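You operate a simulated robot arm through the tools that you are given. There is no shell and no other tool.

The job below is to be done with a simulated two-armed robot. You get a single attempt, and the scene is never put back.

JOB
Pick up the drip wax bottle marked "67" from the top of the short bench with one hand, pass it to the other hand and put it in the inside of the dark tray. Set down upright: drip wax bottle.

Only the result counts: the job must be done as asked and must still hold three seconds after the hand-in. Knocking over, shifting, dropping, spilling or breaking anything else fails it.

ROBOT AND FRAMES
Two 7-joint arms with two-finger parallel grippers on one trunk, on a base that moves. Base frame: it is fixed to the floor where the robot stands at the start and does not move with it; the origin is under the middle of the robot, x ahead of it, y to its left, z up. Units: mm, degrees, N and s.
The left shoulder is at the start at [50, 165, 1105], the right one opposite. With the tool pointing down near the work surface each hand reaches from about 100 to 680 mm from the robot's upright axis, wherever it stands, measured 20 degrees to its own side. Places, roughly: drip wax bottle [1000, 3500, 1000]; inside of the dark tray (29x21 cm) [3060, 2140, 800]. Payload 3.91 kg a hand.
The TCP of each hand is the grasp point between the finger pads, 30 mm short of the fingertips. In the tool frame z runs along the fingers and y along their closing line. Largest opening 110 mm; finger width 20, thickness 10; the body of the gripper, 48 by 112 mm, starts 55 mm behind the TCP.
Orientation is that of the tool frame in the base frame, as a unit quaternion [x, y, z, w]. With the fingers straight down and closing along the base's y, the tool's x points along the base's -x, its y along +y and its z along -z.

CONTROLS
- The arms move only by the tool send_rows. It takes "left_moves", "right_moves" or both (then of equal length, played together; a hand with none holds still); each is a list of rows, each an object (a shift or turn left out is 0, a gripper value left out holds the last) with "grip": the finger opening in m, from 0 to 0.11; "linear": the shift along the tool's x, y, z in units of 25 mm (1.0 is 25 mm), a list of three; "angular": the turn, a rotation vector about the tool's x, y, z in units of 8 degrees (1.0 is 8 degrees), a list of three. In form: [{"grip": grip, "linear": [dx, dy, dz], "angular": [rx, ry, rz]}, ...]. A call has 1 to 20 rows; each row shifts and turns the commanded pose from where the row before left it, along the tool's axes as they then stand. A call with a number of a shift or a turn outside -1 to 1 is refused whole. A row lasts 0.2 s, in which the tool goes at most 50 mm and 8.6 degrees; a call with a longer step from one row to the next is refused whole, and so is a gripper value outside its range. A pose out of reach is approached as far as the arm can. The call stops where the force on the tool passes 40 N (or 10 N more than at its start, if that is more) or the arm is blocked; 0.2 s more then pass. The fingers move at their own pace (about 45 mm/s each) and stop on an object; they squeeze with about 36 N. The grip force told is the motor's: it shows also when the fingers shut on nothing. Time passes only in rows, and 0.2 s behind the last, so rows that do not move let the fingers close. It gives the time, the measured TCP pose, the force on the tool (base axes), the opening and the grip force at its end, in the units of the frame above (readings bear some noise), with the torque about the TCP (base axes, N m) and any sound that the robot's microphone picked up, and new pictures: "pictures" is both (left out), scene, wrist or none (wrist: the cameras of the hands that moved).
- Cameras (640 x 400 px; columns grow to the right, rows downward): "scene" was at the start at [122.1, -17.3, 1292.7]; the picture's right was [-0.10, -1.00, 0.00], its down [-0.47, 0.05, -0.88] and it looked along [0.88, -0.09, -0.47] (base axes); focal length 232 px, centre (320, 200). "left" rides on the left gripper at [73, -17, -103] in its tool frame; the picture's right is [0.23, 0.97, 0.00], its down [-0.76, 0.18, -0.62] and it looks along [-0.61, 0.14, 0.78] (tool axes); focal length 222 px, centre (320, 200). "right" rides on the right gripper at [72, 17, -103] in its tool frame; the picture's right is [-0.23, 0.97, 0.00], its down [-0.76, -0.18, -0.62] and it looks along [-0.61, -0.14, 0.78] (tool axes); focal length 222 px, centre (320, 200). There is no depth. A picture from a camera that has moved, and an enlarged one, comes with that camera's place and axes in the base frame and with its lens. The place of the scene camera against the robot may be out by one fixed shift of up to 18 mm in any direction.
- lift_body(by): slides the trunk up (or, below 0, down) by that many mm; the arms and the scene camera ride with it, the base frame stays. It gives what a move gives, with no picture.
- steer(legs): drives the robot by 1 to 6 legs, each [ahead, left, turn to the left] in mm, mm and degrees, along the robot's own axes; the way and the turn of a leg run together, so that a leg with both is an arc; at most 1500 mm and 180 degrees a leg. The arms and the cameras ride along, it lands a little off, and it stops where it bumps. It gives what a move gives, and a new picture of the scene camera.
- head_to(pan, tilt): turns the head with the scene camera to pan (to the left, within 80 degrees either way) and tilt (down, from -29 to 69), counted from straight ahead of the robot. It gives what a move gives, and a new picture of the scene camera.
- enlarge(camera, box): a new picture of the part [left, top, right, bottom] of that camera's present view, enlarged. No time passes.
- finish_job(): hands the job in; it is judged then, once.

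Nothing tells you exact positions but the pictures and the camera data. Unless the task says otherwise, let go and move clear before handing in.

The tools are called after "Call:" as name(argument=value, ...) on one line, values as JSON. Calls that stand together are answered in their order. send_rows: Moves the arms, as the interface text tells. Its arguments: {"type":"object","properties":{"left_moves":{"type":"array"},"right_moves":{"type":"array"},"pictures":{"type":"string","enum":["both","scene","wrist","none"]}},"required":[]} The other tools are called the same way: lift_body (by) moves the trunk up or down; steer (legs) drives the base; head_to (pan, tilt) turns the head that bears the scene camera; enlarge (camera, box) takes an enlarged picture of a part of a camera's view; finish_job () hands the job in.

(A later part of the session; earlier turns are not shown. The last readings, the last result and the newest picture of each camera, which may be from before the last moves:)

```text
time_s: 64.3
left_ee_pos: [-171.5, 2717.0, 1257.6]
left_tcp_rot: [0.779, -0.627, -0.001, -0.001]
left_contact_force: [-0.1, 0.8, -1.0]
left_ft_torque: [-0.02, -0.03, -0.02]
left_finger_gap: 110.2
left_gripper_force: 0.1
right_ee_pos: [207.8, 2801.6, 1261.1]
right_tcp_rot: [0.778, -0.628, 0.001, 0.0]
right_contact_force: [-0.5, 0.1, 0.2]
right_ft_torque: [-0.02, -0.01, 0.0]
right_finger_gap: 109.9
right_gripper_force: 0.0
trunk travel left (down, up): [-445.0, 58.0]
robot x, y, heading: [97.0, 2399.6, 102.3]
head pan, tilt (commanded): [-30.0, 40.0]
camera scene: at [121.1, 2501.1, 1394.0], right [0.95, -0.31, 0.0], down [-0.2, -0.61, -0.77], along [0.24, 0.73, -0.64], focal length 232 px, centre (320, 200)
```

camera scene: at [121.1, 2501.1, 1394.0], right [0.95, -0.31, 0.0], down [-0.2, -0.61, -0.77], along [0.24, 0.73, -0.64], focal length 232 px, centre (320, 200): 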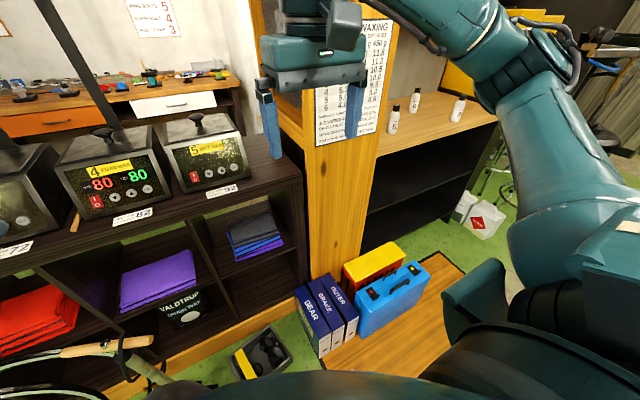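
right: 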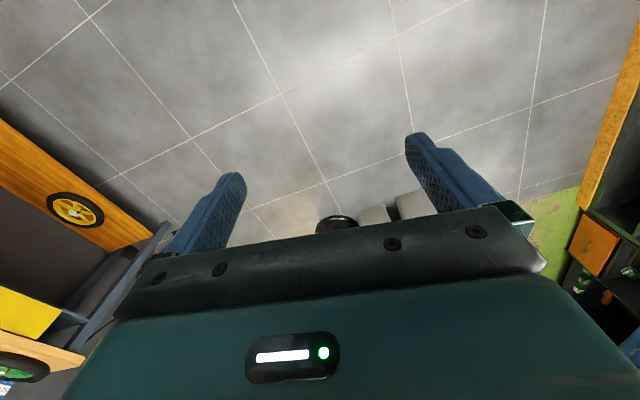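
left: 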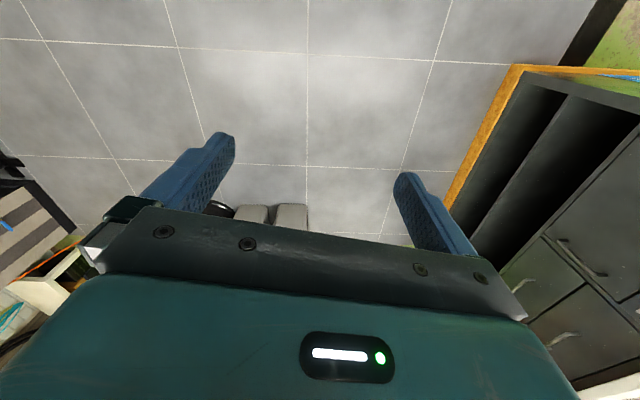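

The base was stopped at about (100, 2400). It was either the dark foot plate behind me near the counter or the wooden floor board to my right. I'll move a little forward, away from the foot plate, and try a short step right.

Call:
steer(legs=[[80, 0, 0]])

Call:
steer(legs=[[0, -60, 0]])

```text
time_s: 65.4
left_ee_pos: [-171.7, 2772.2, 1256.3]
left_tcp_rot: [0.774, -0.633, 0.001, 0.0]
left_contact_force: [-0.4, -0.9, -0.1]
left_ft_torque: [0.01, -0.01, -0.01]
left_finger_gap: 109.8
left_gripper_force: 0.1
right_ee_pos: [207.4, 2850.7, 1261.7]
right_tcp_rot: [0.774, -0.634, 0.0, 0.0]
right_contact_force: [0.3, -0.4, 0.8]
right_ft_torque: [0.01, -0.01, 0.03]
right_finger_gap: 110.1
right_gripper_force: 0.0
trunk travel left (down, up): [-445.0, 58.0]
robot x, y, heading: [96.9, 2456.3, 101.2]
head pan, tilt (commanded): [-30.0, 40.0]
stopped in leg 1: the robot was blocked; the commanded pose is now the measured one
camera scene: at [117.6, 2551.2, 1394.1], right [0.95, -0.32, 0.0], down [-0.21, -0.61, -0.77], along [0.25, 0.73, -0.64], focal length 232 px, centre (320, 200)
```

scene: 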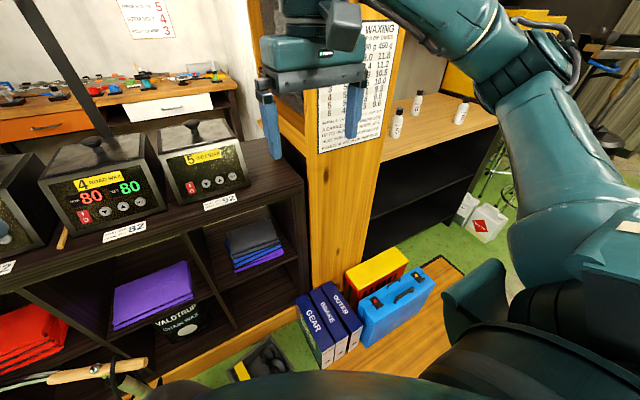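

```text
time_s: 66.6
left_ee_pos: [-111.5, 2785.6, 1257.8]
left_tcp_rot: [0.773, -0.634, -0.001, 0.0]
left_contact_force: [0.3, 0.8, 0.4]
left_ft_torque: [0.06, -0.04, 0.01]
left_finger_gap: 110.1
left_gripper_force: 0.1
right_ee_pos: [268.9, 2862.9, 1259.5]
right_tcp_rot: [0.773, -0.635, -0.001, 0.001]
right_contact_force: [0.0, -0.2, 0.8]
right_ft_torque: [-0.03, -0.02, 0.0]
right_finger_gap: 110.1
right_gripper_force: 0.1
trunk travel left (down, up): [-445.0, 58.0]
robot x, y, heading: [156.4, 2464.2, 101.0]
head pan, tilt (commanded): [-30.0, 40.0]
camera scene: at [177.6, 2563.9, 1394.0], right [0.95, -0.33, 0.0], down [-0.21, -0.61, -0.77], along [0.25, 0.72, -0.64], focal length 232 px, centre (320, 200)
```

scene: 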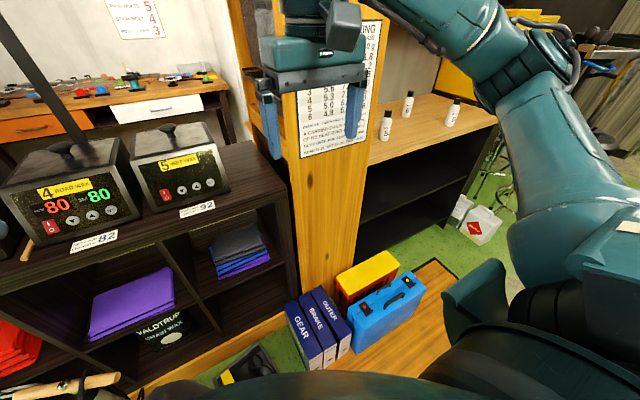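

Forward was stopped but a step right worked, so something in front of my base is close — maybe the open toolbox on the floor. I zoom in to check nothing was shifted.

Call:
head_to(pan=-10, tilt=50)

Call:
head_to(pan=30, tilt=50)

Call:
head_to(pan=-60, tilt=50)

```text
time_s: 67.4
left_ee_pos: [-111.7, 2786.2, 1258.4]
left_tcp_rot: [0.774, -0.633, 0.001, 0.0]
left_contact_force: [0.8, -0.4, 0.4]
left_ft_torque: [-0.01, -0.04, 0.0]
left_finger_gap: 110.1
left_gripper_force: 0.1
right_ee_pos: [269.0, 2863.1, 1261.3]
right_tcp_rot: [0.772, -0.636, 0.001, 0.001]
right_contact_force: [0.6, -0.7, 0.4]
right_ft_torque: [0.01, -0.03, -0.01]
right_finger_gap: 109.9
right_gripper_force: 0.1
trunk travel left (down, up): [-445.0, 58.0]
robot x, y, heading: [151.2, 2458.4, 101.1]
head pan, tilt (commanded): [-10.0, 50.0]
camera scene: at [148.2, 2560.4, 1379.9], right [1.0, 0.02, 0.0], down [0.01, -0.77, -0.64], along [-0.01, 0.64, -0.77], focal length 232 px, centre (320, 200)
```

scene: 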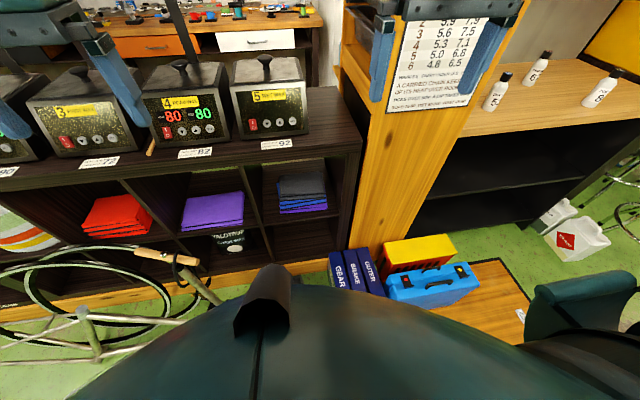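

```text
time_s: 68.5
left_ee_pos: [-111.0, 2784.5, 1257.3]
left_tcp_rot: [0.773, -0.634, 0.0, -0.001]
left_contact_force: [-0.4, 0.5, -0.3]
left_ft_torque: [0.03, 0.01, 0.0]
left_finger_gap: 110.1
left_gripper_force: 0.0
right_ee_pos: [269.6, 2863.0, 1260.0]
right_tcp_rot: [0.772, -0.636, 0.0, 0.0]
right_contact_force: [0.1, 0.8, -0.6]
right_ft_torque: [0.02, -0.01, -0.04]
right_finger_gap: 110.2
right_gripper_force: 0.2
trunk travel left (down, up): [-445.0, 58.0]
robot x, y, heading: [157.0, 2462.0, 101.2]
head pan, tilt (commanded): [30.0, 50.0]
camera scene: at [99.1, 2541.6, 1379.8], right [0.76, 0.66, 0.0], down [0.5, -0.58, -0.64], along [-0.42, 0.49, -0.77], focal length 232 px, centre (320, 200)
```

scene: 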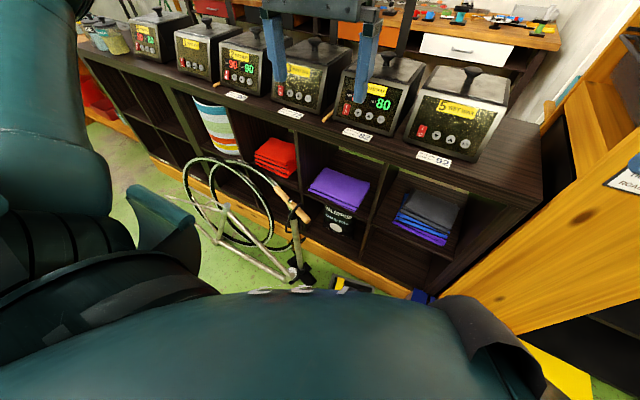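

```text
time_s: 70.1
left_ee_pos: [-111.5, 2785.8, 1256.6]
left_tcp_rot: [0.773, -0.634, 0.001, -0.001]
left_contact_force: [0.1, -0.7, 0.8]
left_ft_torque: [-0.03, 0.01, 0.0]
left_finger_gap: 110.0
left_gripper_force: 0.0
right_ee_pos: [268.3, 2863.7, 1260.4]
right_tcp_rot: [0.772, -0.636, 0.001, 0.0]
right_contact_force: [-0.5, 0.2, -0.7]
right_ft_torque: [0.0, -0.01, 0.0]
right_finger_gap: 109.9
right_gripper_force: 0.0
trunk travel left (down, up): [-445.0, 58.0]
robot x, y, heading: [153.6, 2466.4, 101.1]
head pan, tilt (commanded): [-60.0, 50.0]
camera scene: at [207.6, 2534.0, 1379.8], right [0.66, -0.75, 0.0], down [-0.58, -0.5, -0.64], along [0.48, 0.42, -0.77], focal length 232 px, centre (320, 200)
```

scene: 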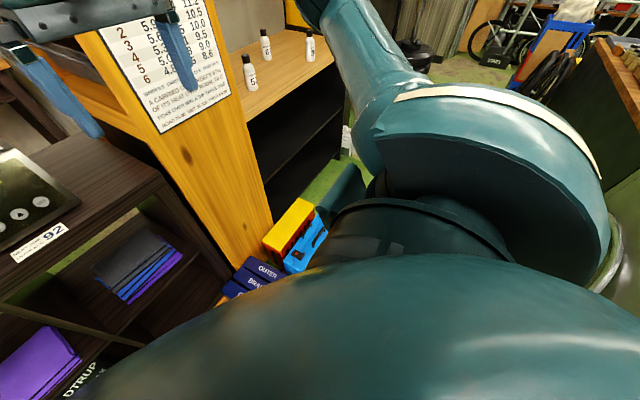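

Nothing was shifted; the boxes and toolbox are where they were. My base just fits between the foot plate behind and the boxes in front, so I continue right in small steps.

Call:
steer(legs=[[0, -120, 0]])

```text
time_s: 71.8
left_ee_pos: [7.8, 2809.2, 1257.2]
left_tcp_rot: [0.774, -0.633, -0.001, -0.001]
left_contact_force: [0.7, 0.2, 0.1]
left_ft_torque: [0.0, -0.01, -0.05]
left_finger_gap: 109.6
left_gripper_force: 0.0
right_ee_pos: [388.1, 2887.7, 1259.9]
right_tcp_rot: [0.773, -0.635, 0.0, 0.001]
right_contact_force: [0.8, -0.5, -0.1]
right_ft_torque: [-0.01, -0.02, -0.01]
right_finger_gap: 110.1
right_gripper_force: 0.1
trunk travel left (down, up): [-445.0, 58.0]
robot x, y, heading: [277.0, 2483.7, 101.2]
head pan, tilt (commanded): [-60.0, 50.0]
camera scene: at [327.3, 2557.5, 1379.8], right [0.66, -0.75, 0.0], down [-0.58, -0.5, -0.64], along [0.48, 0.42, -0.77], focal length 232 px, centre (320, 200)
```

scene: 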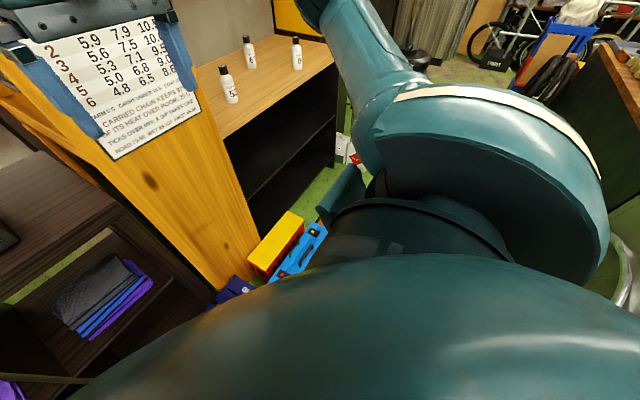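

The move worked and I'm now on the board at (277, 2484). Three bottles are visible on the bench, so I zoom in to read the labels.

Call:
enlarge(camera="scene", box=[200, 20, 330, 110])

Call:
head_to(pan=-50, tilt=25)

Call:
enlarge(camera="scene", box=[130, 120, 290, 220])

```text
4.44 times, centred on (265, 65) of scene
camera zoom: at [327.3, 2557.5, 1379.8], right [0.66, -0.75, 0.0], down [-0.58, -0.5, -0.64], along [0.48, 0.42, -0.77], focal length 1032 px, centre (564, 800)
```

zoom: 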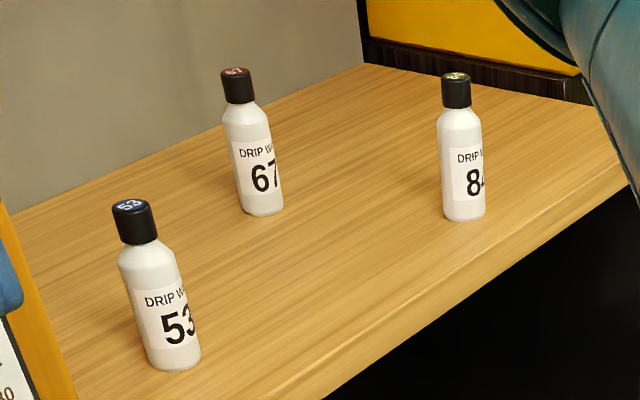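

```text
time_s: 72.7
left_ee_pos: [6.2, 2808.8, 1258.5]
left_tcp_rot: [0.774, -0.633, 0.001, 0.0]
left_contact_force: [-0.1, -0.5, -0.8]
left_ft_torque: [0.04, -0.02, -0.02]
left_finger_gap: 109.9
left_gripper_force: 0.1
right_ee_pos: [387.8, 2886.7, 1259.7]
right_tcp_rot: [0.773, -0.634, 0.001, 0.0]
right_contact_force: [0.0, -0.3, 0.2]
right_ft_torque: [-0.02, -0.02, 0.03]
right_finger_gap: 110.1
right_gripper_force: 0.0
trunk travel left (down, up): [-445.0, 58.0]
robot x, y, heading: [272.6, 2490.7, 100.9]
head pan, tilt (commanded): [-50.0, 25.0]
camera scene: at [326.8, 2578.5, 1417.2], right [0.78, -0.63, 0.0], down [-0.27, -0.33, -0.91], along [0.57, 0.71, -0.42], focal length 232 px, centre (320, 200)
```

scene: 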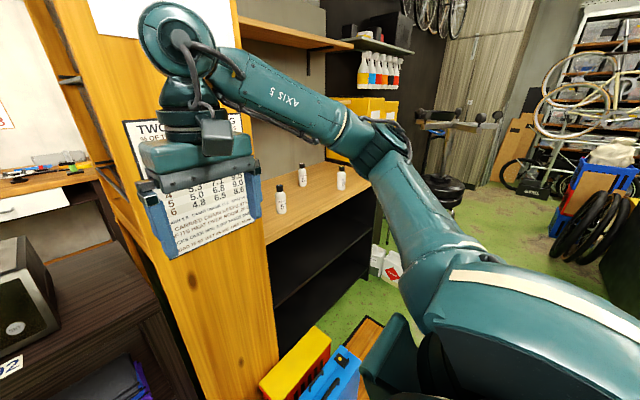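

```text
4.00 times, centred on (210, 170) of scene
camera zoom: at [326.8, 2578.5, 1417.2], right [0.78, -0.63, 0.0], down [-0.27, -0.33, -0.91], along [0.57, 0.71, -0.42], focal length 929 px, centre (760, 320)
```

zoom: 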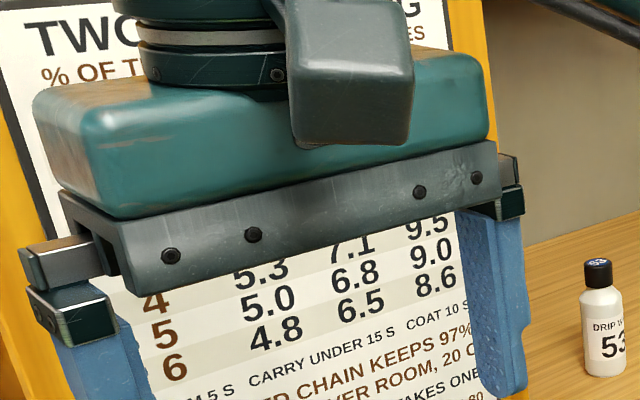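

The labels read "53" (front left), "67" (back, my target) and "84" (right). I keep crabbing right carefully between the foot plate and the blue case, slightly backing up.

Call:
steer(legs=[[-15, -200, 0]])

```text
time_s: 75.1
left_ee_pos: [205.8, 2832.3, 1258.6]
left_tcp_rot: [0.775, -0.631, 0.001, 0.0]
left_contact_force: [-0.9, 0.0, -0.4]
left_ft_torque: [-0.04, 0.02, -0.01]
left_finger_gap: 110.0
left_gripper_force: 0.1
right_ee_pos: [585.9, 2912.3, 1260.8]
right_tcp_rot: [0.775, -0.632, 0.0, 0.002]
right_contact_force: [0.3, 0.3, -0.2]
right_ft_torque: [0.04, -0.02, -0.03]
right_finger_gap: 109.9
right_gripper_force: 0.1
trunk travel left (down, up): [-445.0, 58.0]
robot x, y, heading: [476.0, 2511.9, 101.6]
head pan, tilt (commanded): [-50.0, 25.0]
camera scene: at [527.4, 2603.3, 1417.3], right [0.78, -0.62, 0.0], down [-0.26, -0.33, -0.91], along [0.57, 0.71, -0.42], focal length 232 px, centre (320, 200)
```

scene: 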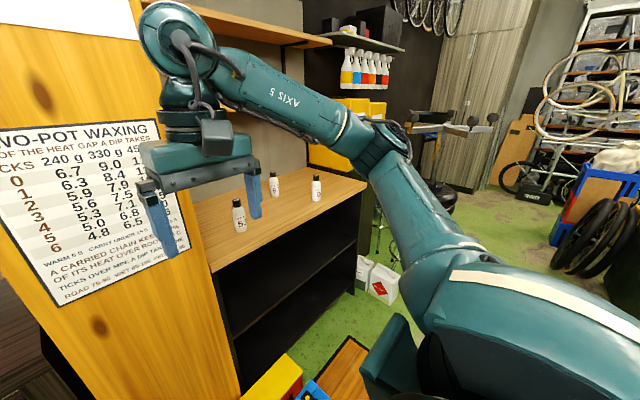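

I'm at (476, 2512), still clear. I continue right and slightly back to keep the base away from the blue case.

Call:
steer(legs=[[-30, -220, 0]])

Call:
head_to(pan=-20, tilt=40)

```text
time_s: 77.7
left_ee_pos: [428.5, 2845.9, 1259.0]
left_tcp_rot: [0.776, -0.63, 0.001, -0.001]
left_contact_force: [-0.1, -0.4, -0.8]
left_ft_torque: [-0.04, 0.02, -0.01]
left_finger_gap: 110.1
left_gripper_force: 0.1
right_ee_pos: [808.6, 2925.8, 1260.4]
right_tcp_rot: [0.774, -0.633, 0.0, 0.0]
right_contact_force: [0.8, -0.3, 0.0]
right_ft_torque: [0.01, -0.03, 0.01]
right_finger_gap: 109.9
right_gripper_force: 0.0
trunk travel left (down, up): [-445.0, 58.0]
robot x, y, heading: [693.0, 2524.2, 101.6]
head pan, tilt (commanded): [-50.0, 25.0]
camera scene: at [749.4, 2617.0, 1417.3], right [0.78, -0.62, 0.0], down [-0.26, -0.33, -0.91], along [0.56, 0.71, -0.42], focal length 232 px, centre (320, 200)
```

scene: 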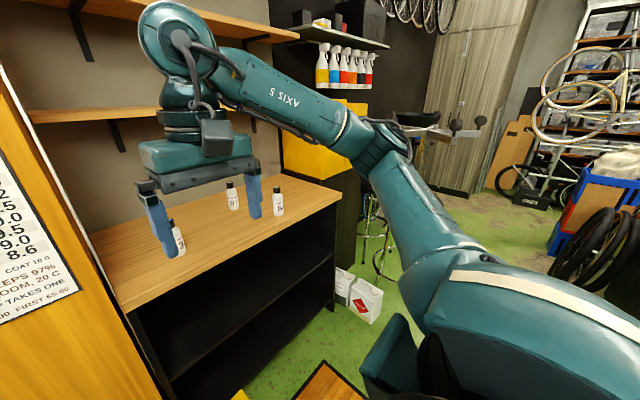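

```text
time_s: 78.6
left_ee_pos: [427.5, 2844.7, 1257.1]
left_tcp_rot: [0.776, -0.631, 0.001, 0.0]
left_contact_force: [-0.7, -0.4, -0.3]
left_ft_torque: [-0.01, 0.03, 0.0]
left_finger_gap: 110.3
left_gripper_force: 0.2
right_ee_pos: [807.8, 2924.8, 1260.3]
right_tcp_rot: [0.774, -0.633, 0.001, 0.0]
right_contact_force: [-0.2, 0.0, 0.6]
right_ft_torque: [0.0, -0.01, -0.01]
right_finger_gap: 110.2
right_gripper_force: 0.1
trunk travel left (down, up): [-445.0, 58.0]
robot x, y, heading: [693.0, 2524.7, 101.7]
head pan, tilt (commanded): [-20.0, 40.0]
camera scene: at [704.5, 2629.0, 1394.0], right [0.99, -0.15, 0.0], down [-0.1, -0.64, -0.77], along [0.11, 0.76, -0.64], focal length 232 px, centre (320, 200)
```

scene: 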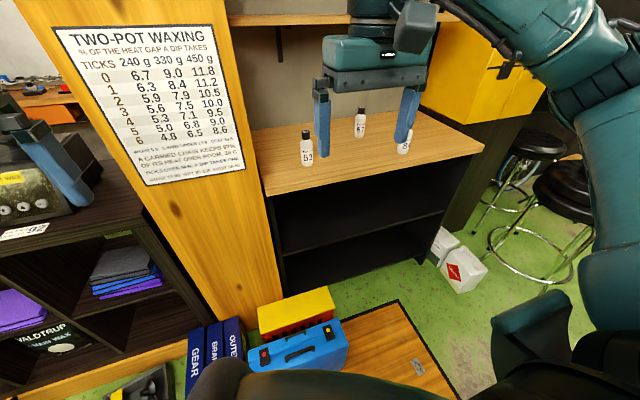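

I now see the whole bench: "67" sits at the middle, between "53" and "84". I zoom in for precise positions.

Call:
enlarge(camera="scene", box=[260, 80, 500, 230])

Call:
enlarge(camera="scene", box=[180, 260, 480, 400])

Call:
enlarge(camera="scene", box=[290, 95, 430, 180])

```text
2.67 times, centred on (380, 155) of scene
camera zoom: at [704.5, 2629.0, 1394.0], right [0.99, -0.15, 0.0], down [-0.1, -0.64, -0.77], along [0.11, 0.76, -0.64], focal length 620 px, centre (160, 320)
```

zoom: 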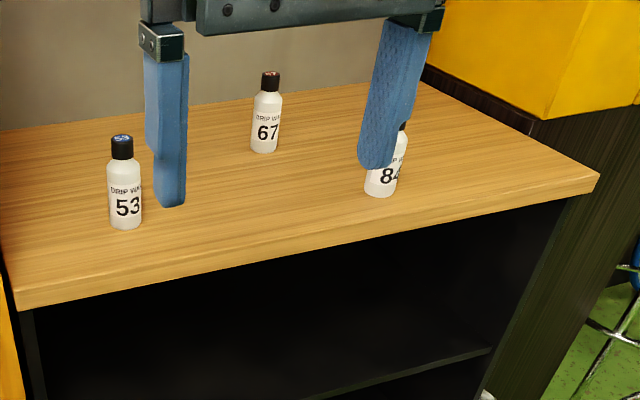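

```text
2.13 times, centred on (330, 330) of scene
camera zoom: at [704.5, 2629.0, 1394.0], right [0.99, -0.15, 0.0], down [-0.1, -0.64, -0.77], along [0.11, 0.76, -0.64], focal length 496 px, centre (299, -77)
```

zoom: 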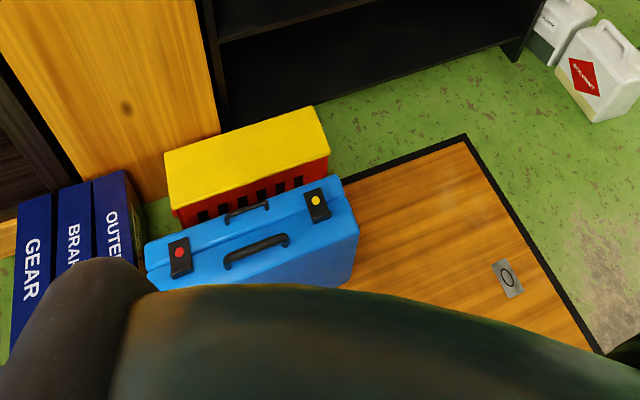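

```text
4.57 times, centred on (360, 138) of scene
camera zoom: at [704.5, 2629.0, 1394.0], right [0.99, -0.15, 0.0], down [-0.1, -0.64, -0.77], along [0.11, 0.76, -0.64], focal length 1062 px, centre (137, 486)
```

zoom: 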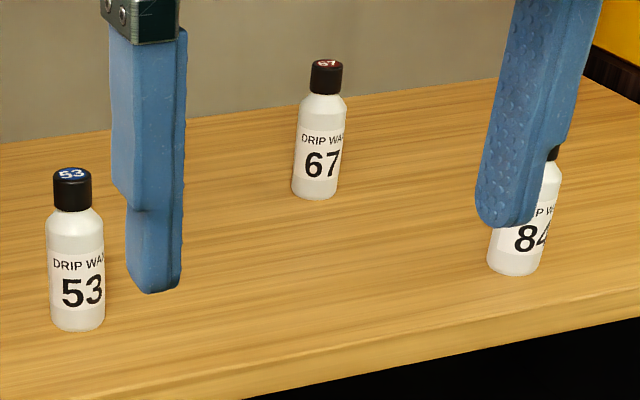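

The bench top is about z = 920; bottle 67 stands near (1036, 3620), 84 near (1171, 3437) and 53 near (767, 3403). The wood on the floor is a flush hatch, so I can drive on it. I crab right to be past the blue case.

Call:
steer(legs=[[5, -330, 0], [0, -335, 0]])

Call:
head_to(pan=15, tilt=40)

Call:
enlarge(camera="scene", box=[200, 60, 440, 210])

Call:
head_to(pan=-40, tilt=35)

```text
time_s: 85.3
left_ee_pos: [1086.7, 2987.0, 1257.3]
left_tcp_rot: [0.776, -0.631, 0.001, -0.001]
left_contact_force: [0.1, 0.3, -1.1]
left_ft_torque: [0.0, 0.03, 0.02]
left_finger_gap: 109.9
left_gripper_force: 0.0
right_ee_pos: [1466.5, 3067.0, 1259.5]
right_tcp_rot: [0.775, -0.632, 0.0, 0.0]
right_contact_force: [-0.6, -0.5, -1.0]
right_ft_torque: [-0.03, 0.01, 0.0]
right_finger_gap: 109.9
right_gripper_force: 0.1
trunk travel left (down, up): [-445.0, 58.0]
robot x, y, heading: [1351.3, 2668.2, 101.6]
head pan, tilt (commanded): [-20.0, 40.0]
camera scene: at [1363.1, 2770.0, 1394.0], right [0.99, -0.15, 0.0], down [-0.09, -0.64, -0.77], along [0.11, 0.76, -0.64], focal length 232 px, centre (320, 200)
```

scene: 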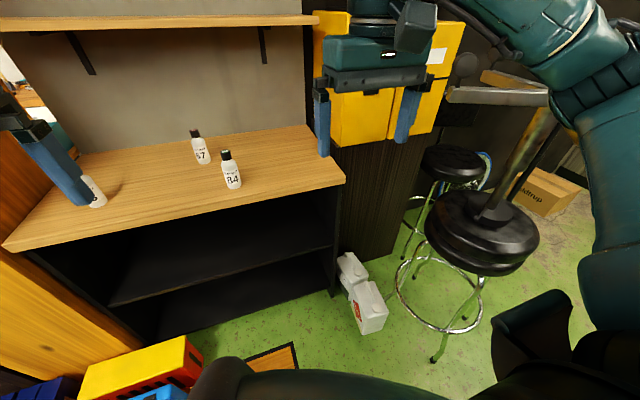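

```text
time_s: 86.3
left_ee_pos: [1086.0, 2985.7, 1257.8]
left_tcp_rot: [0.776, -0.631, 0.0, 0.0]
left_contact_force: [-1.0, -0.3, 0.1]
left_ft_torque: [0.0, 0.01, 0.0]
left_finger_gap: 110.4
left_gripper_force: 0.1
right_ee_pos: [1466.6, 3066.8, 1260.7]
right_tcp_rot: [0.775, -0.632, 0.0, 0.001]
right_contact_force: [-0.7, -0.6, -0.2]
right_ft_torque: [0.0, -0.04, 0.01]
right_finger_gap: 109.9
right_gripper_force: 0.1
trunk travel left (down, up): [-445.0, 58.0]
robot x, y, heading: [1351.8, 2659.6, 101.3]
head pan, tilt (commanded): [15.0, 40.0]
camera scene: at [1312.5, 2762.0, 1394.0], right [0.89, 0.45, 0.0], down [0.29, -0.58, -0.77], along [-0.34, 0.69, -0.64], focal length 232 px, centre (320, 200)
```

scene: 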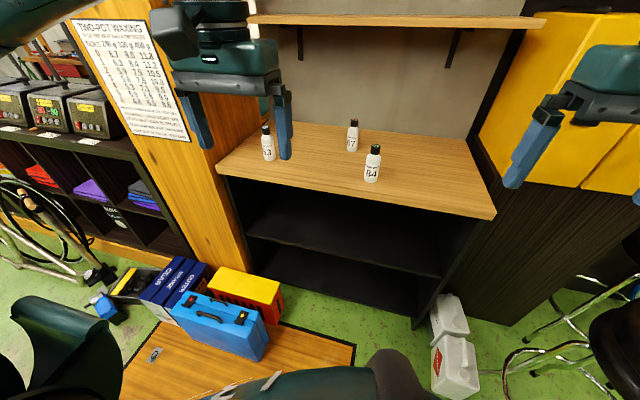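

```text
2.67 times, centred on (320, 135) of scene
camera zoom: at [1312.5, 2762.0, 1394.0], right [0.89, 0.45, 0.0], down [0.29, -0.58, -0.77], along [-0.34, 0.69, -0.64], focal length 620 px, centre (320, 373)
```

zoom: 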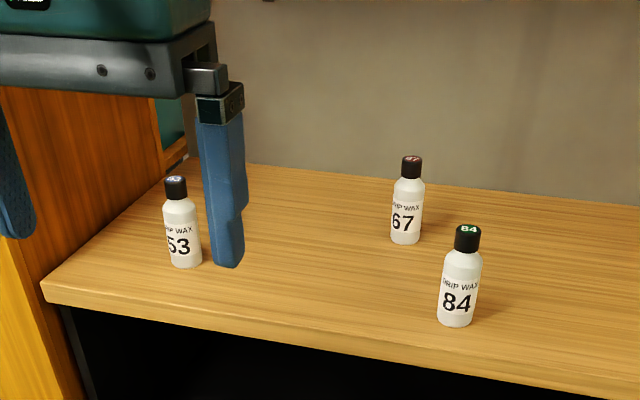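

```text
time_s: 87.5
left_ee_pos: [1085.7, 2985.4, 1257.3]
left_tcp_rot: [0.776, -0.631, 0.001, -0.001]
left_contact_force: [-0.3, -0.2, -0.2]
left_ft_torque: [-0.02, 0.0, 0.0]
left_finger_gap: 110.0
left_gripper_force: 0.1
right_ee_pos: [1466.8, 3067.0, 1260.2]
right_tcp_rot: [0.775, -0.631, 0.0, 0.0]
right_contact_force: [0.6, -0.3, -0.1]
right_ft_torque: [0.01, 0.03, 0.02]
right_finger_gap: 109.9
right_gripper_force: 0.0
trunk travel left (down, up): [-445.0, 58.0]
robot x, y, heading: [1354.5, 2665.0, 101.7]
head pan, tilt (commanded): [-40.0, 35.0]
camera scene: at [1392.3, 2763.3, 1401.5], right [0.88, -0.48, 0.0], down [-0.27, -0.5, -0.82], along [0.39, 0.72, -0.57], focal length 232 px, centre (320, 200)
```

scene: 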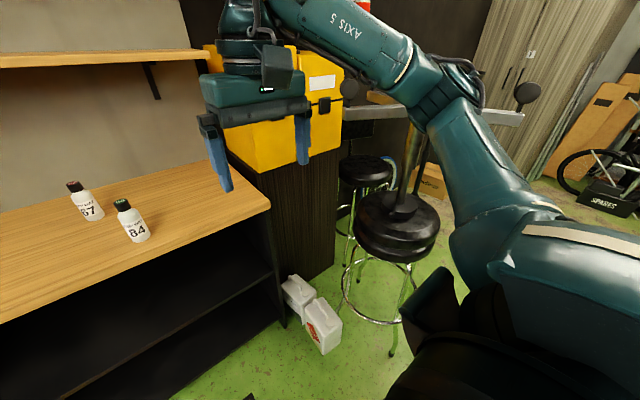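

Two views agree on bottle 67 at about (1035, 3619), base z ≈ 921, top ≈ 1054; a wall shelf hangs over it at z ≈ 1365, so I'll pick with the left hand tilted about 60° forward, and later pass to the right hand from above. First I tilt and extend the left hand here in free space.

Call:
send_rows(left_moves=[{"linear": [-1, 0, 0], "angular": [0, -1, 0]}, {"linear": [-0.99, 0, 0.139], "angular": [0, -1, 0]}, {"linear": [-0.961, 0, 0.276], "angular": [0, -1, 0]}, {"linear": [-0.914, 0, 0.407], "angular": [0, -1, 0]}, {"linear": [-0.848, 0, 0.53], "angular": [0, -1, 0]}, {"linear": [-0.766, 0, 0.643], "angular": [0, -1, 0]}, {"linear": [-0.669, 0, 0.743], "angular": [0, -1, 0]}, {"linear": [-0.559, 0, 0.829], "angular": [0, -0.5, 0]}], pictures="both")

Call:
head_to(pan=60, tilt=25)

```text
time_s: 89.3
left_ee_pos: [1045.3, 3181.8, 1260.3]
left_tcp_rot: [0.672, -0.546, -0.388, -0.316]
left_contact_force: [0.1, 0.4, 0.8]
left_ft_torque: [0.01, -0.02, -0.03]
left_finger_gap: 110.0
left_gripper_force: 0.0
right_ee_pos: [1467.7, 3066.6, 1260.7]
right_tcp_rot: [0.775, -0.632, 0.001, 0.0]
right_contact_force: [-0.9, 0.9, 0.5]
right_ft_torque: [-0.03, -0.03, -0.03]
right_finger_gap: 109.9
right_gripper_force: 0.0
trunk travel left (down, up): [-445.0, 58.0]
robot x, y, heading: [1350.4, 2665.6, 101.5]
head pan, tilt (commanded): [-40.0, 35.0]
camera scene: at [1392.4, 2763.8, 1401.5], right [0.88, -0.48, 0.0], down [-0.27, -0.5, -0.82], along [0.39, 0.72, -0.57], focal length 232 px, centre (320, 200)
camera left: at [1087.1, 3061.5, 1247.9], right [-0.93, -0.31, -0.2], down [-0.14, -0.19, 0.97], along [-0.34, 0.93, 0.14], focal length 222 px, centre (320, 200)
```

scene: 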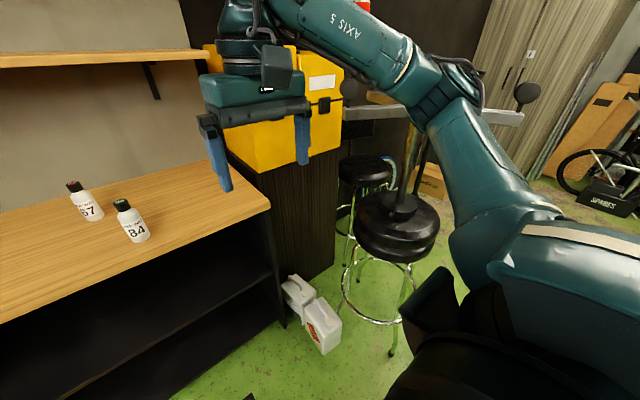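
left: 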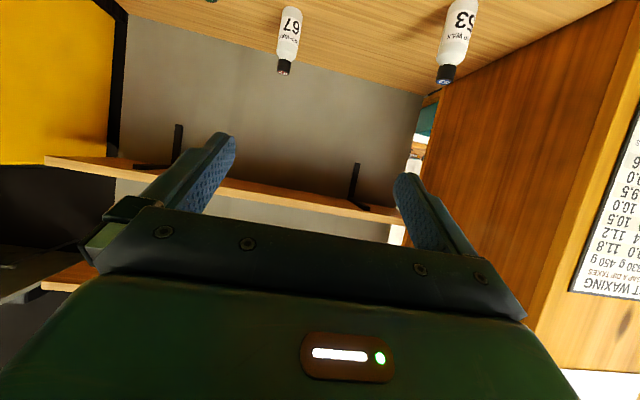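

```text
time_s: 91.1
left_ee_pos: [1044.9, 3181.4, 1259.3]
left_tcp_rot: [0.672, -0.547, -0.386, -0.316]
left_contact_force: [-0.3, 0.1, 0.5]
left_ft_torque: [0.01, 0.0, 0.01]
left_finger_gap: 110.1
left_gripper_force: 0.1
right_ee_pos: [1466.3, 3066.6, 1261.4]
right_tcp_rot: [0.775, -0.632, 0.0, 0.0]
right_contact_force: [0.3, 0.1, 0.1]
right_ft_torque: [0.03, 0.03, 0.01]
right_finger_gap: 110.0
right_gripper_force: 0.0
trunk travel left (down, up): [-445.0, 58.0]
robot x, y, heading: [1353.5, 2666.4, 101.6]
head pan, tilt (commanded): [60.0, 25.0]
camera scene: at [1263.1, 2715.1, 1417.3], right [0.32, 0.95, 0.0], down [0.4, -0.13, -0.91], along [-0.86, 0.29, -0.42], focal length 232 px, centre (320, 200)
```

scene: 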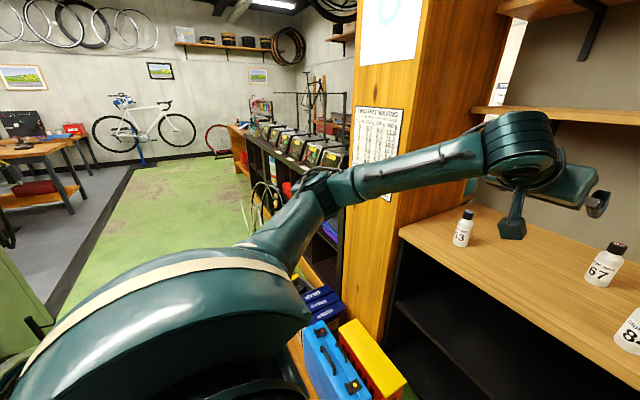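

The left hand is tilted 60° and extended; its elbow is about 0.45 m out to the left, so I bring the hand inward, a bit forward and lower (still above the bottles) before driving toward the bench.

Call:
send_rows(left_moves=[{"linear": [0.1, -0.43, 0.827]}, {"linear": [0.1, -0.43, 0.827]}, {"linear": [0.1, -0.43, 0.827]}, {"linear": [0.1, -0.43, 0.827]}, {"linear": [0.1, -0.43, 0.827]}, {"linear": [0.1, -0.43, 0.827]}], pictures="scene")

Call:
steer(legs=[[0, -30, 0], [150, 0, 0]])

```text
time_s: 92.5
left_ee_pos: [1089.1, 3290.4, 1182.5]
left_tcp_rot: [0.673, -0.545, -0.388, -0.315]
left_contact_force: [0.6, -0.6, -0.1]
left_ft_torque: [0.01, 0.03, 0.01]
left_finger_gap: 110.2
left_gripper_force: 0.1
right_ee_pos: [1467.2, 3066.6, 1259.4]
right_tcp_rot: [0.775, -0.632, 0.001, 0.0]
right_contact_force: [0.6, 0.9, -1.0]
right_ft_torque: [0.0, 0.0, 0.02]
right_finger_gap: 110.2
right_gripper_force: 0.1
trunk travel left (down, up): [-445.0, 58.0]
robot x, y, heading: [1357.7, 2669.6, 101.8]
head pan, tilt (commanded): [60.0, 25.0]
camera scene: at [1263.3, 2715.4, 1417.3], right [0.32, 0.95, 0.0], down [0.4, -0.13, -0.91], along [-0.86, 0.29, -0.42], focal length 232 px, centre (320, 200)
```

scene: 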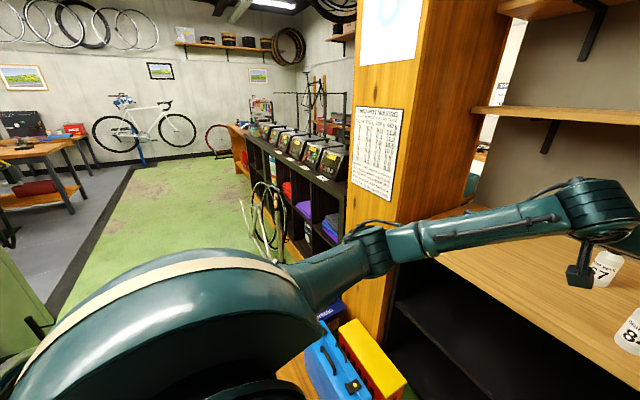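

```text
time_s: 94.4
left_ee_pos: [1089.5, 3440.7, 1183.8]
left_tcp_rot: [0.673, -0.546, -0.386, -0.316]
left_contact_force: [0.0, 1.3, 0.0]
left_ft_torque: [0.01, -0.02, 0.0]
left_finger_gap: 110.1
left_gripper_force: 0.1
right_ee_pos: [1465.6, 3216.5, 1260.8]
right_tcp_rot: [0.775, -0.632, 0.001, 0.001]
right_contact_force: [-0.2, 0.0, -0.1]
right_ft_torque: [-0.02, 0.03, -0.01]
right_finger_gap: 110.1
right_gripper_force: 0.0
trunk travel left (down, up): [-445.0, 58.0]
robot x, y, heading: [1357.7, 2812.6, 101.6]
head pan, tilt (commanded): [60.0, 25.0]
camera scene: at [1263.2, 2865.3, 1417.3], right [0.32, 0.95, 0.0], down [0.4, -0.13, -0.91], along [-0.86, 0.29, -0.42], focal length 232 px, centre (320, 200)
```

scene: 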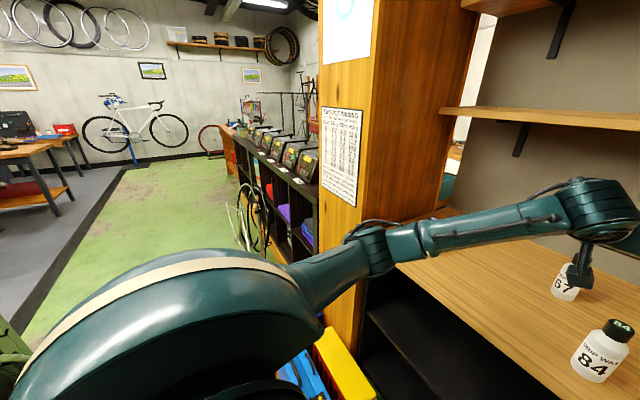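

The elbow has come in well and the hand is above the bottles. I drive the remaining 160 mm toward the bench.

Call:
steer(legs=[[150, 0, 0]])

Call:
head_to(pan=20, tilt=35)

Call:
enlarge(camera="scene", box=[240, 80, 480, 230])

Call:
enlarge(camera="left", box=[0, 0, 640, 400])

```text
time_s: 95.8
left_ee_pos: [1059.0, 3590.0, 1183.2]
left_tcp_rot: [0.673, -0.546, -0.387, -0.315]
left_contact_force: [-0.2, 0.8, 0.2]
left_ft_torque: [-0.01, -0.01, 0.01]
left_finger_gap: 109.8
left_gripper_force: 0.1
right_ee_pos: [1437.1, 3365.7, 1260.9]
right_tcp_rot: [0.776, -0.631, 0.0, 0.0]
right_contact_force: [0.4, -0.2, 0.1]
right_ft_torque: [0.0, 0.0, 0.03]
right_finger_gap: 109.9
right_gripper_force: 0.0
trunk travel left (down, up): [-445.0, 58.0]
robot x, y, heading: [1324.5, 2962.2, 101.6]
head pan, tilt (commanded): [60.0, 25.0]
camera scene: at [1232.5, 3015.2, 1417.3], right [0.32, 0.95, 0.0], down [0.4, -0.13, -0.91], along [-0.86, 0.29, -0.42], focal length 232 px, centre (320, 200)
```

scene: 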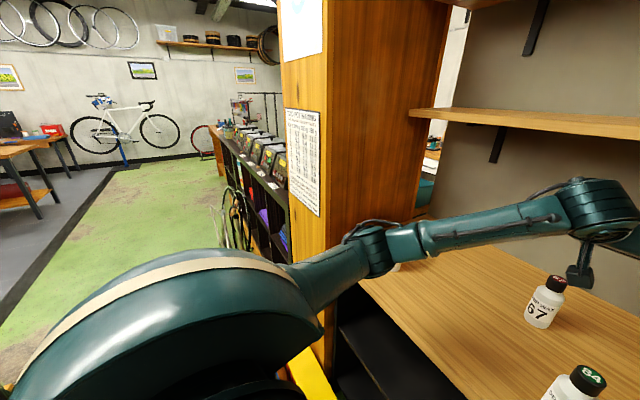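

```text
time_s: 96.9
left_ee_pos: [1059.4, 3588.8, 1183.8]
left_tcp_rot: [0.673, -0.546, -0.388, -0.315]
left_contact_force: [-0.4, 0.1, -1.0]
left_ft_torque: [-0.03, 0.02, 0.0]
left_finger_gap: 109.9
left_gripper_force: 0.0
right_ee_pos: [1435.1, 3365.6, 1260.4]
right_tcp_rot: [0.775, -0.632, 0.0, 0.0]
right_contact_force: [-0.5, 0.5, -0.1]
right_ft_torque: [0.02, 0.01, 0.04]
right_finger_gap: 109.6
right_gripper_force: 0.1
trunk travel left (down, up): [-445.0, 58.0]
robot x, y, heading: [1325.2, 2969.5, 101.4]
head pan, tilt (commanded): [20.0, 35.0]
camera scene: at [1273.9, 3060.1, 1401.6], right [0.85, 0.52, 0.0], down [0.3, -0.49, -0.82], along [-0.43, 0.7, -0.57], focal length 232 px, centre (320, 200)
```

scene: 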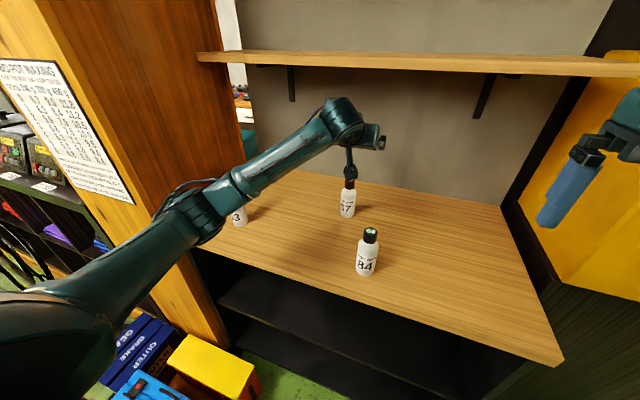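

```text
2.67 times, centred on (360, 155) of scene
camera zoom: at [1273.9, 3060.1, 1401.6], right [0.85, 0.52, 0.0], down [0.3, -0.49, -0.82], along [-0.43, 0.7, -0.57], focal length 620 px, centre (213, 320)
```

zoom: 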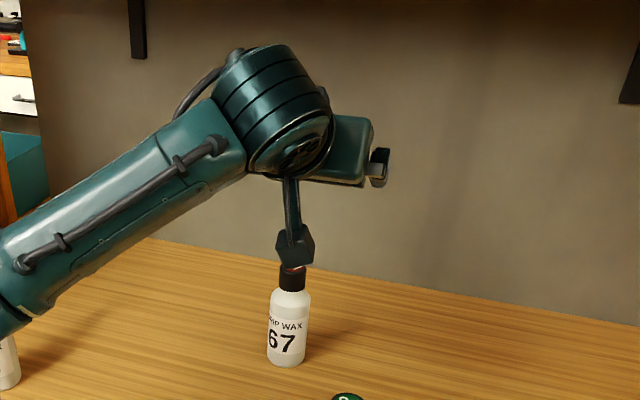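

```text
1.00 times, centred on (320, 200) of left (not enlarged: the box is as wide or as high as the picture)
camera zoom: at [1101.2, 3469.2, 1172.3], right [-0.93, -0.31, -0.2], down [-0.14, -0.19, 0.97], along [-0.34, 0.93, 0.13], focal length 222 px, centre (320, 200)
```

zoom: 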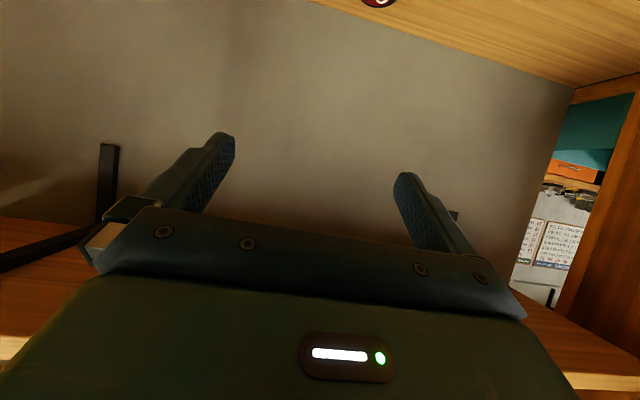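

Bottle 67's cap top is at about (1034, 3620, 1053) and its base at about z = 930; the wrist camera agrees. I line the left hand up over it (35 mm forward, 18 mm left) and come down 100 mm, then check.

Call:
send_rows(left_moves=[{"linear": [-0.354, 0.366, 0.613]}, {"linear": [-0.354, 0.366, 0.613]}, {"linear": [0.866, 0, 0.5]}, {"linear": [0.866, 0, 0.5]}, {"linear": [0.866, 0, 0.5]}, {"linear": [0.866, 0, 0.5]}, {}], pictures="both")

Call:
enlarge(camera="scene", box=[280, 110, 440, 210])

```text
time_s: 98.5
left_ee_pos: [1034.0, 3619.2, 1082.4]
left_tcp_rot: [0.673, -0.546, -0.388, -0.315]
left_contact_force: [-0.8, 1.0, 0.2]
left_ft_torque: [0.0, -0.03, -0.04]
left_finger_gap: 110.0
left_gripper_force: 0.0
right_ee_pos: [1436.2, 3366.1, 1260.9]
right_tcp_rot: [0.775, -0.632, 0.0, 0.0]
right_contact_force: [0.1, -0.5, -0.5]
right_ft_torque: [0.03, -0.03, 0.02]
right_finger_gap: 110.0
right_gripper_force: 0.0
trunk travel left (down, up): [-445.0, 58.0]
robot x, y, heading: [1321.8, 2960.4, 101.6]
head pan, tilt (commanded): [20.0, 35.0]
camera scene: at [1274.1, 3060.1, 1401.6], right [0.85, 0.52, 0.0], down [0.3, -0.49, -0.82], along [-0.43, 0.7, -0.57], focal length 232 px, centre (320, 200)
camera left: at [1076.6, 3499.2, 1072.3], right [-0.93, -0.31, -0.2], down [-0.14, -0.19, 0.97], along [-0.34, 0.93, 0.13], focal length 222 px, centre (320, 200)
```

scene: 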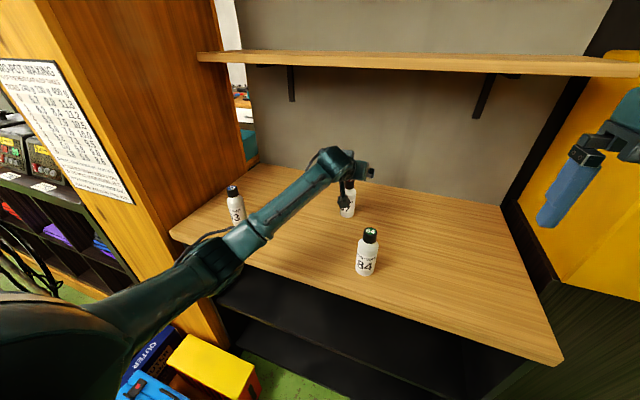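
left: 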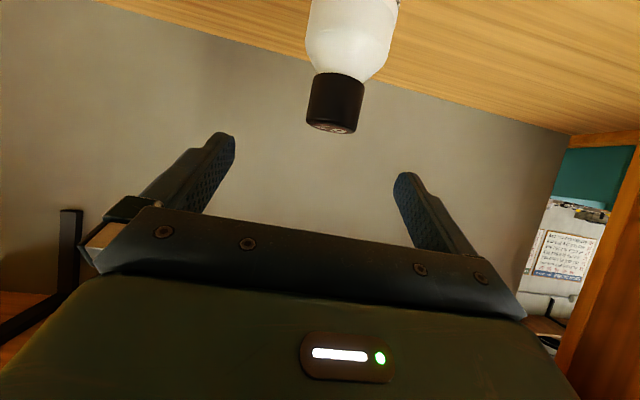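

```text
4.00 times, centred on (360, 160) of scene
camera zoom: at [1274.1, 3060.1, 1401.6], right [0.85, 0.52, 0.0], down [0.3, -0.49, -0.82], along [-0.43, 0.7, -0.57], focal length 929 px, centre (160, 360)
```

zoom: 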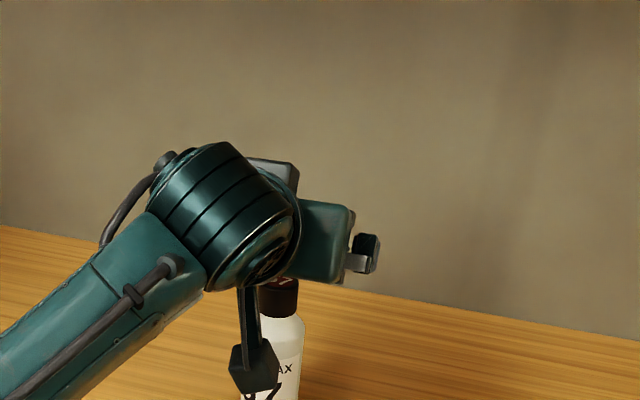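

The hand is centred over the bottle: its cap sits midway between the fingers in the wrist view. I come down the last 92 mm.

Call:
send_rows(left_moves=[{"linear": [0.801, 0, 0.4625]}, {"linear": [0.801, 0, 0.4625]}, {"linear": [0.801, 0, 0.4625]}, {"linear": [0.801, 0, 0.4625]}, {}], pictures="both")

Call:
enlarge(camera="scene", box=[280, 130, 440, 230])

```text
time_s: 99.7
left_ee_pos: [1033.3, 3621.0, 990.7]
left_tcp_rot: [0.673, -0.546, -0.388, -0.315]
left_contact_force: [-0.7, 0.4, 0.3]
left_ft_torque: [-0.03, 0.0, 0.0]
left_finger_gap: 110.1
left_gripper_force: 0.2
right_ee_pos: [1436.3, 3366.2, 1260.9]
right_tcp_rot: [0.775, -0.632, -0.001, 0.0]
right_contact_force: [-0.2, 0.6, 0.2]
right_ft_torque: [-0.04, 0.0, -0.01]
right_finger_gap: 110.0
right_gripper_force: 0.0
trunk travel left (down, up): [-445.0, 58.0]
robot x, y, heading: [1323.7, 2964.6, 101.5]
head pan, tilt (commanded): [20.0, 35.0]
camera scene: at [1274.0, 3060.1, 1401.6], right [0.85, 0.52, 0.0], down [0.3, -0.49, -0.82], along [-0.43, 0.7, -0.57], focal length 232 px, centre (320, 200)
camera left: at [1075.3, 3501.0, 979.1], right [-0.93, -0.31, -0.2], down [-0.14, -0.19, 0.97], along [-0.34, 0.93, 0.13], focal length 222 px, centre (320, 200)
```

scene: 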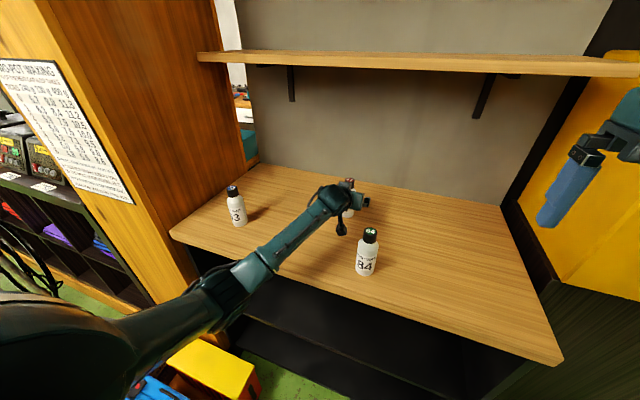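
left: 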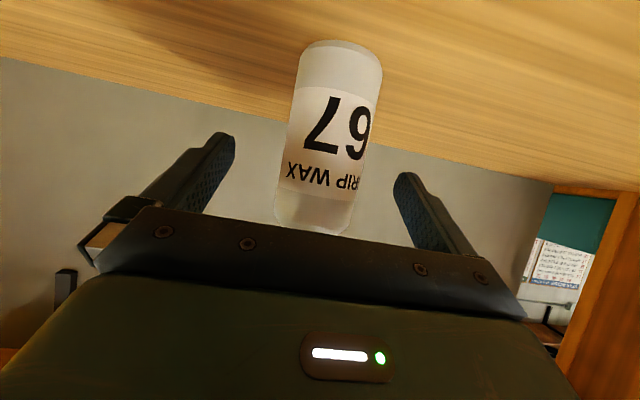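

```text
4.00 times, centred on (360, 180) of scene
camera zoom: at [1274.0, 3060.1, 1401.6], right [0.85, 0.52, 0.0], down [0.3, -0.49, -0.82], along [-0.43, 0.7, -0.57], focal length 929 px, centre (160, 280)
```

zoom: 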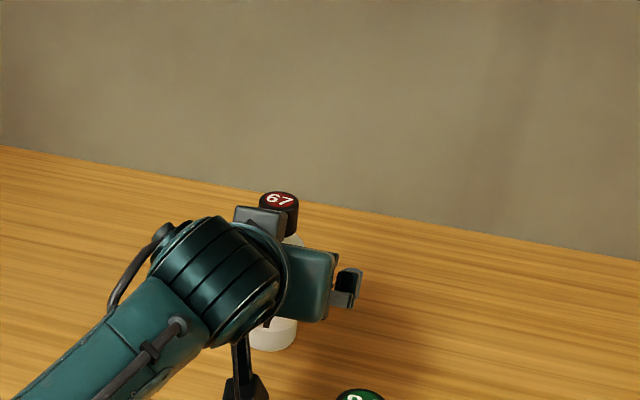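

The bottle "67" stands centred between the left fingers at mid-body height. I close the gripper.

Call:
send_rows(left_moves=[{"grip": 0.03}, {}, {}, {}, {}, {}, {}], pictures="both")

```text
time_s: 101.3
left_ee_pos: [1034.3, 3620.5, 989.9]
left_tcp_rot: [0.672, -0.546, -0.388, -0.316]
left_contact_force: [0.0, 1.0, -0.2]
left_ft_torque: [0.02, 0.06, 0.0]
left_finger_gap: 45.0
left_gripper_force: 36.2
right_ee_pos: [1435.3, 3366.6, 1259.9]
right_tcp_rot: [0.775, -0.632, 0.0, 0.0]
right_contact_force: [-0.6, -0.6, 0.1]
right_ft_torque: [0.0, 0.01, 0.0]
right_finger_gap: 109.9
right_gripper_force: 0.1
trunk travel left (down, up): [-445.0, 58.0]
robot x, y, heading: [1326.4, 2964.7, 101.6]
head pan, tilt (commanded): [20.0, 35.0]
camera scene: at [1274.0, 3060.2, 1401.6], right [0.85, 0.52, 0.0], down [0.3, -0.49, -0.82], along [-0.43, 0.7, -0.57], focal length 232 px, centre (320, 200)
camera left: at [1075.5, 3501.0, 979.4], right [-0.93, -0.31, -0.2], down [-0.14, -0.19, 0.97], along [-0.34, 0.93, 0.13], focal length 222 px, centre (320, 200)
```

scene: 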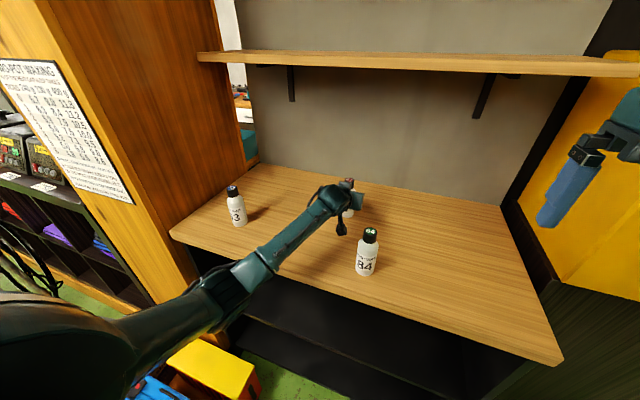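
left: 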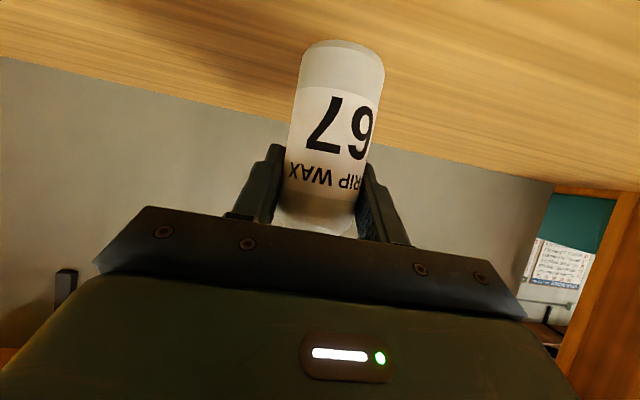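

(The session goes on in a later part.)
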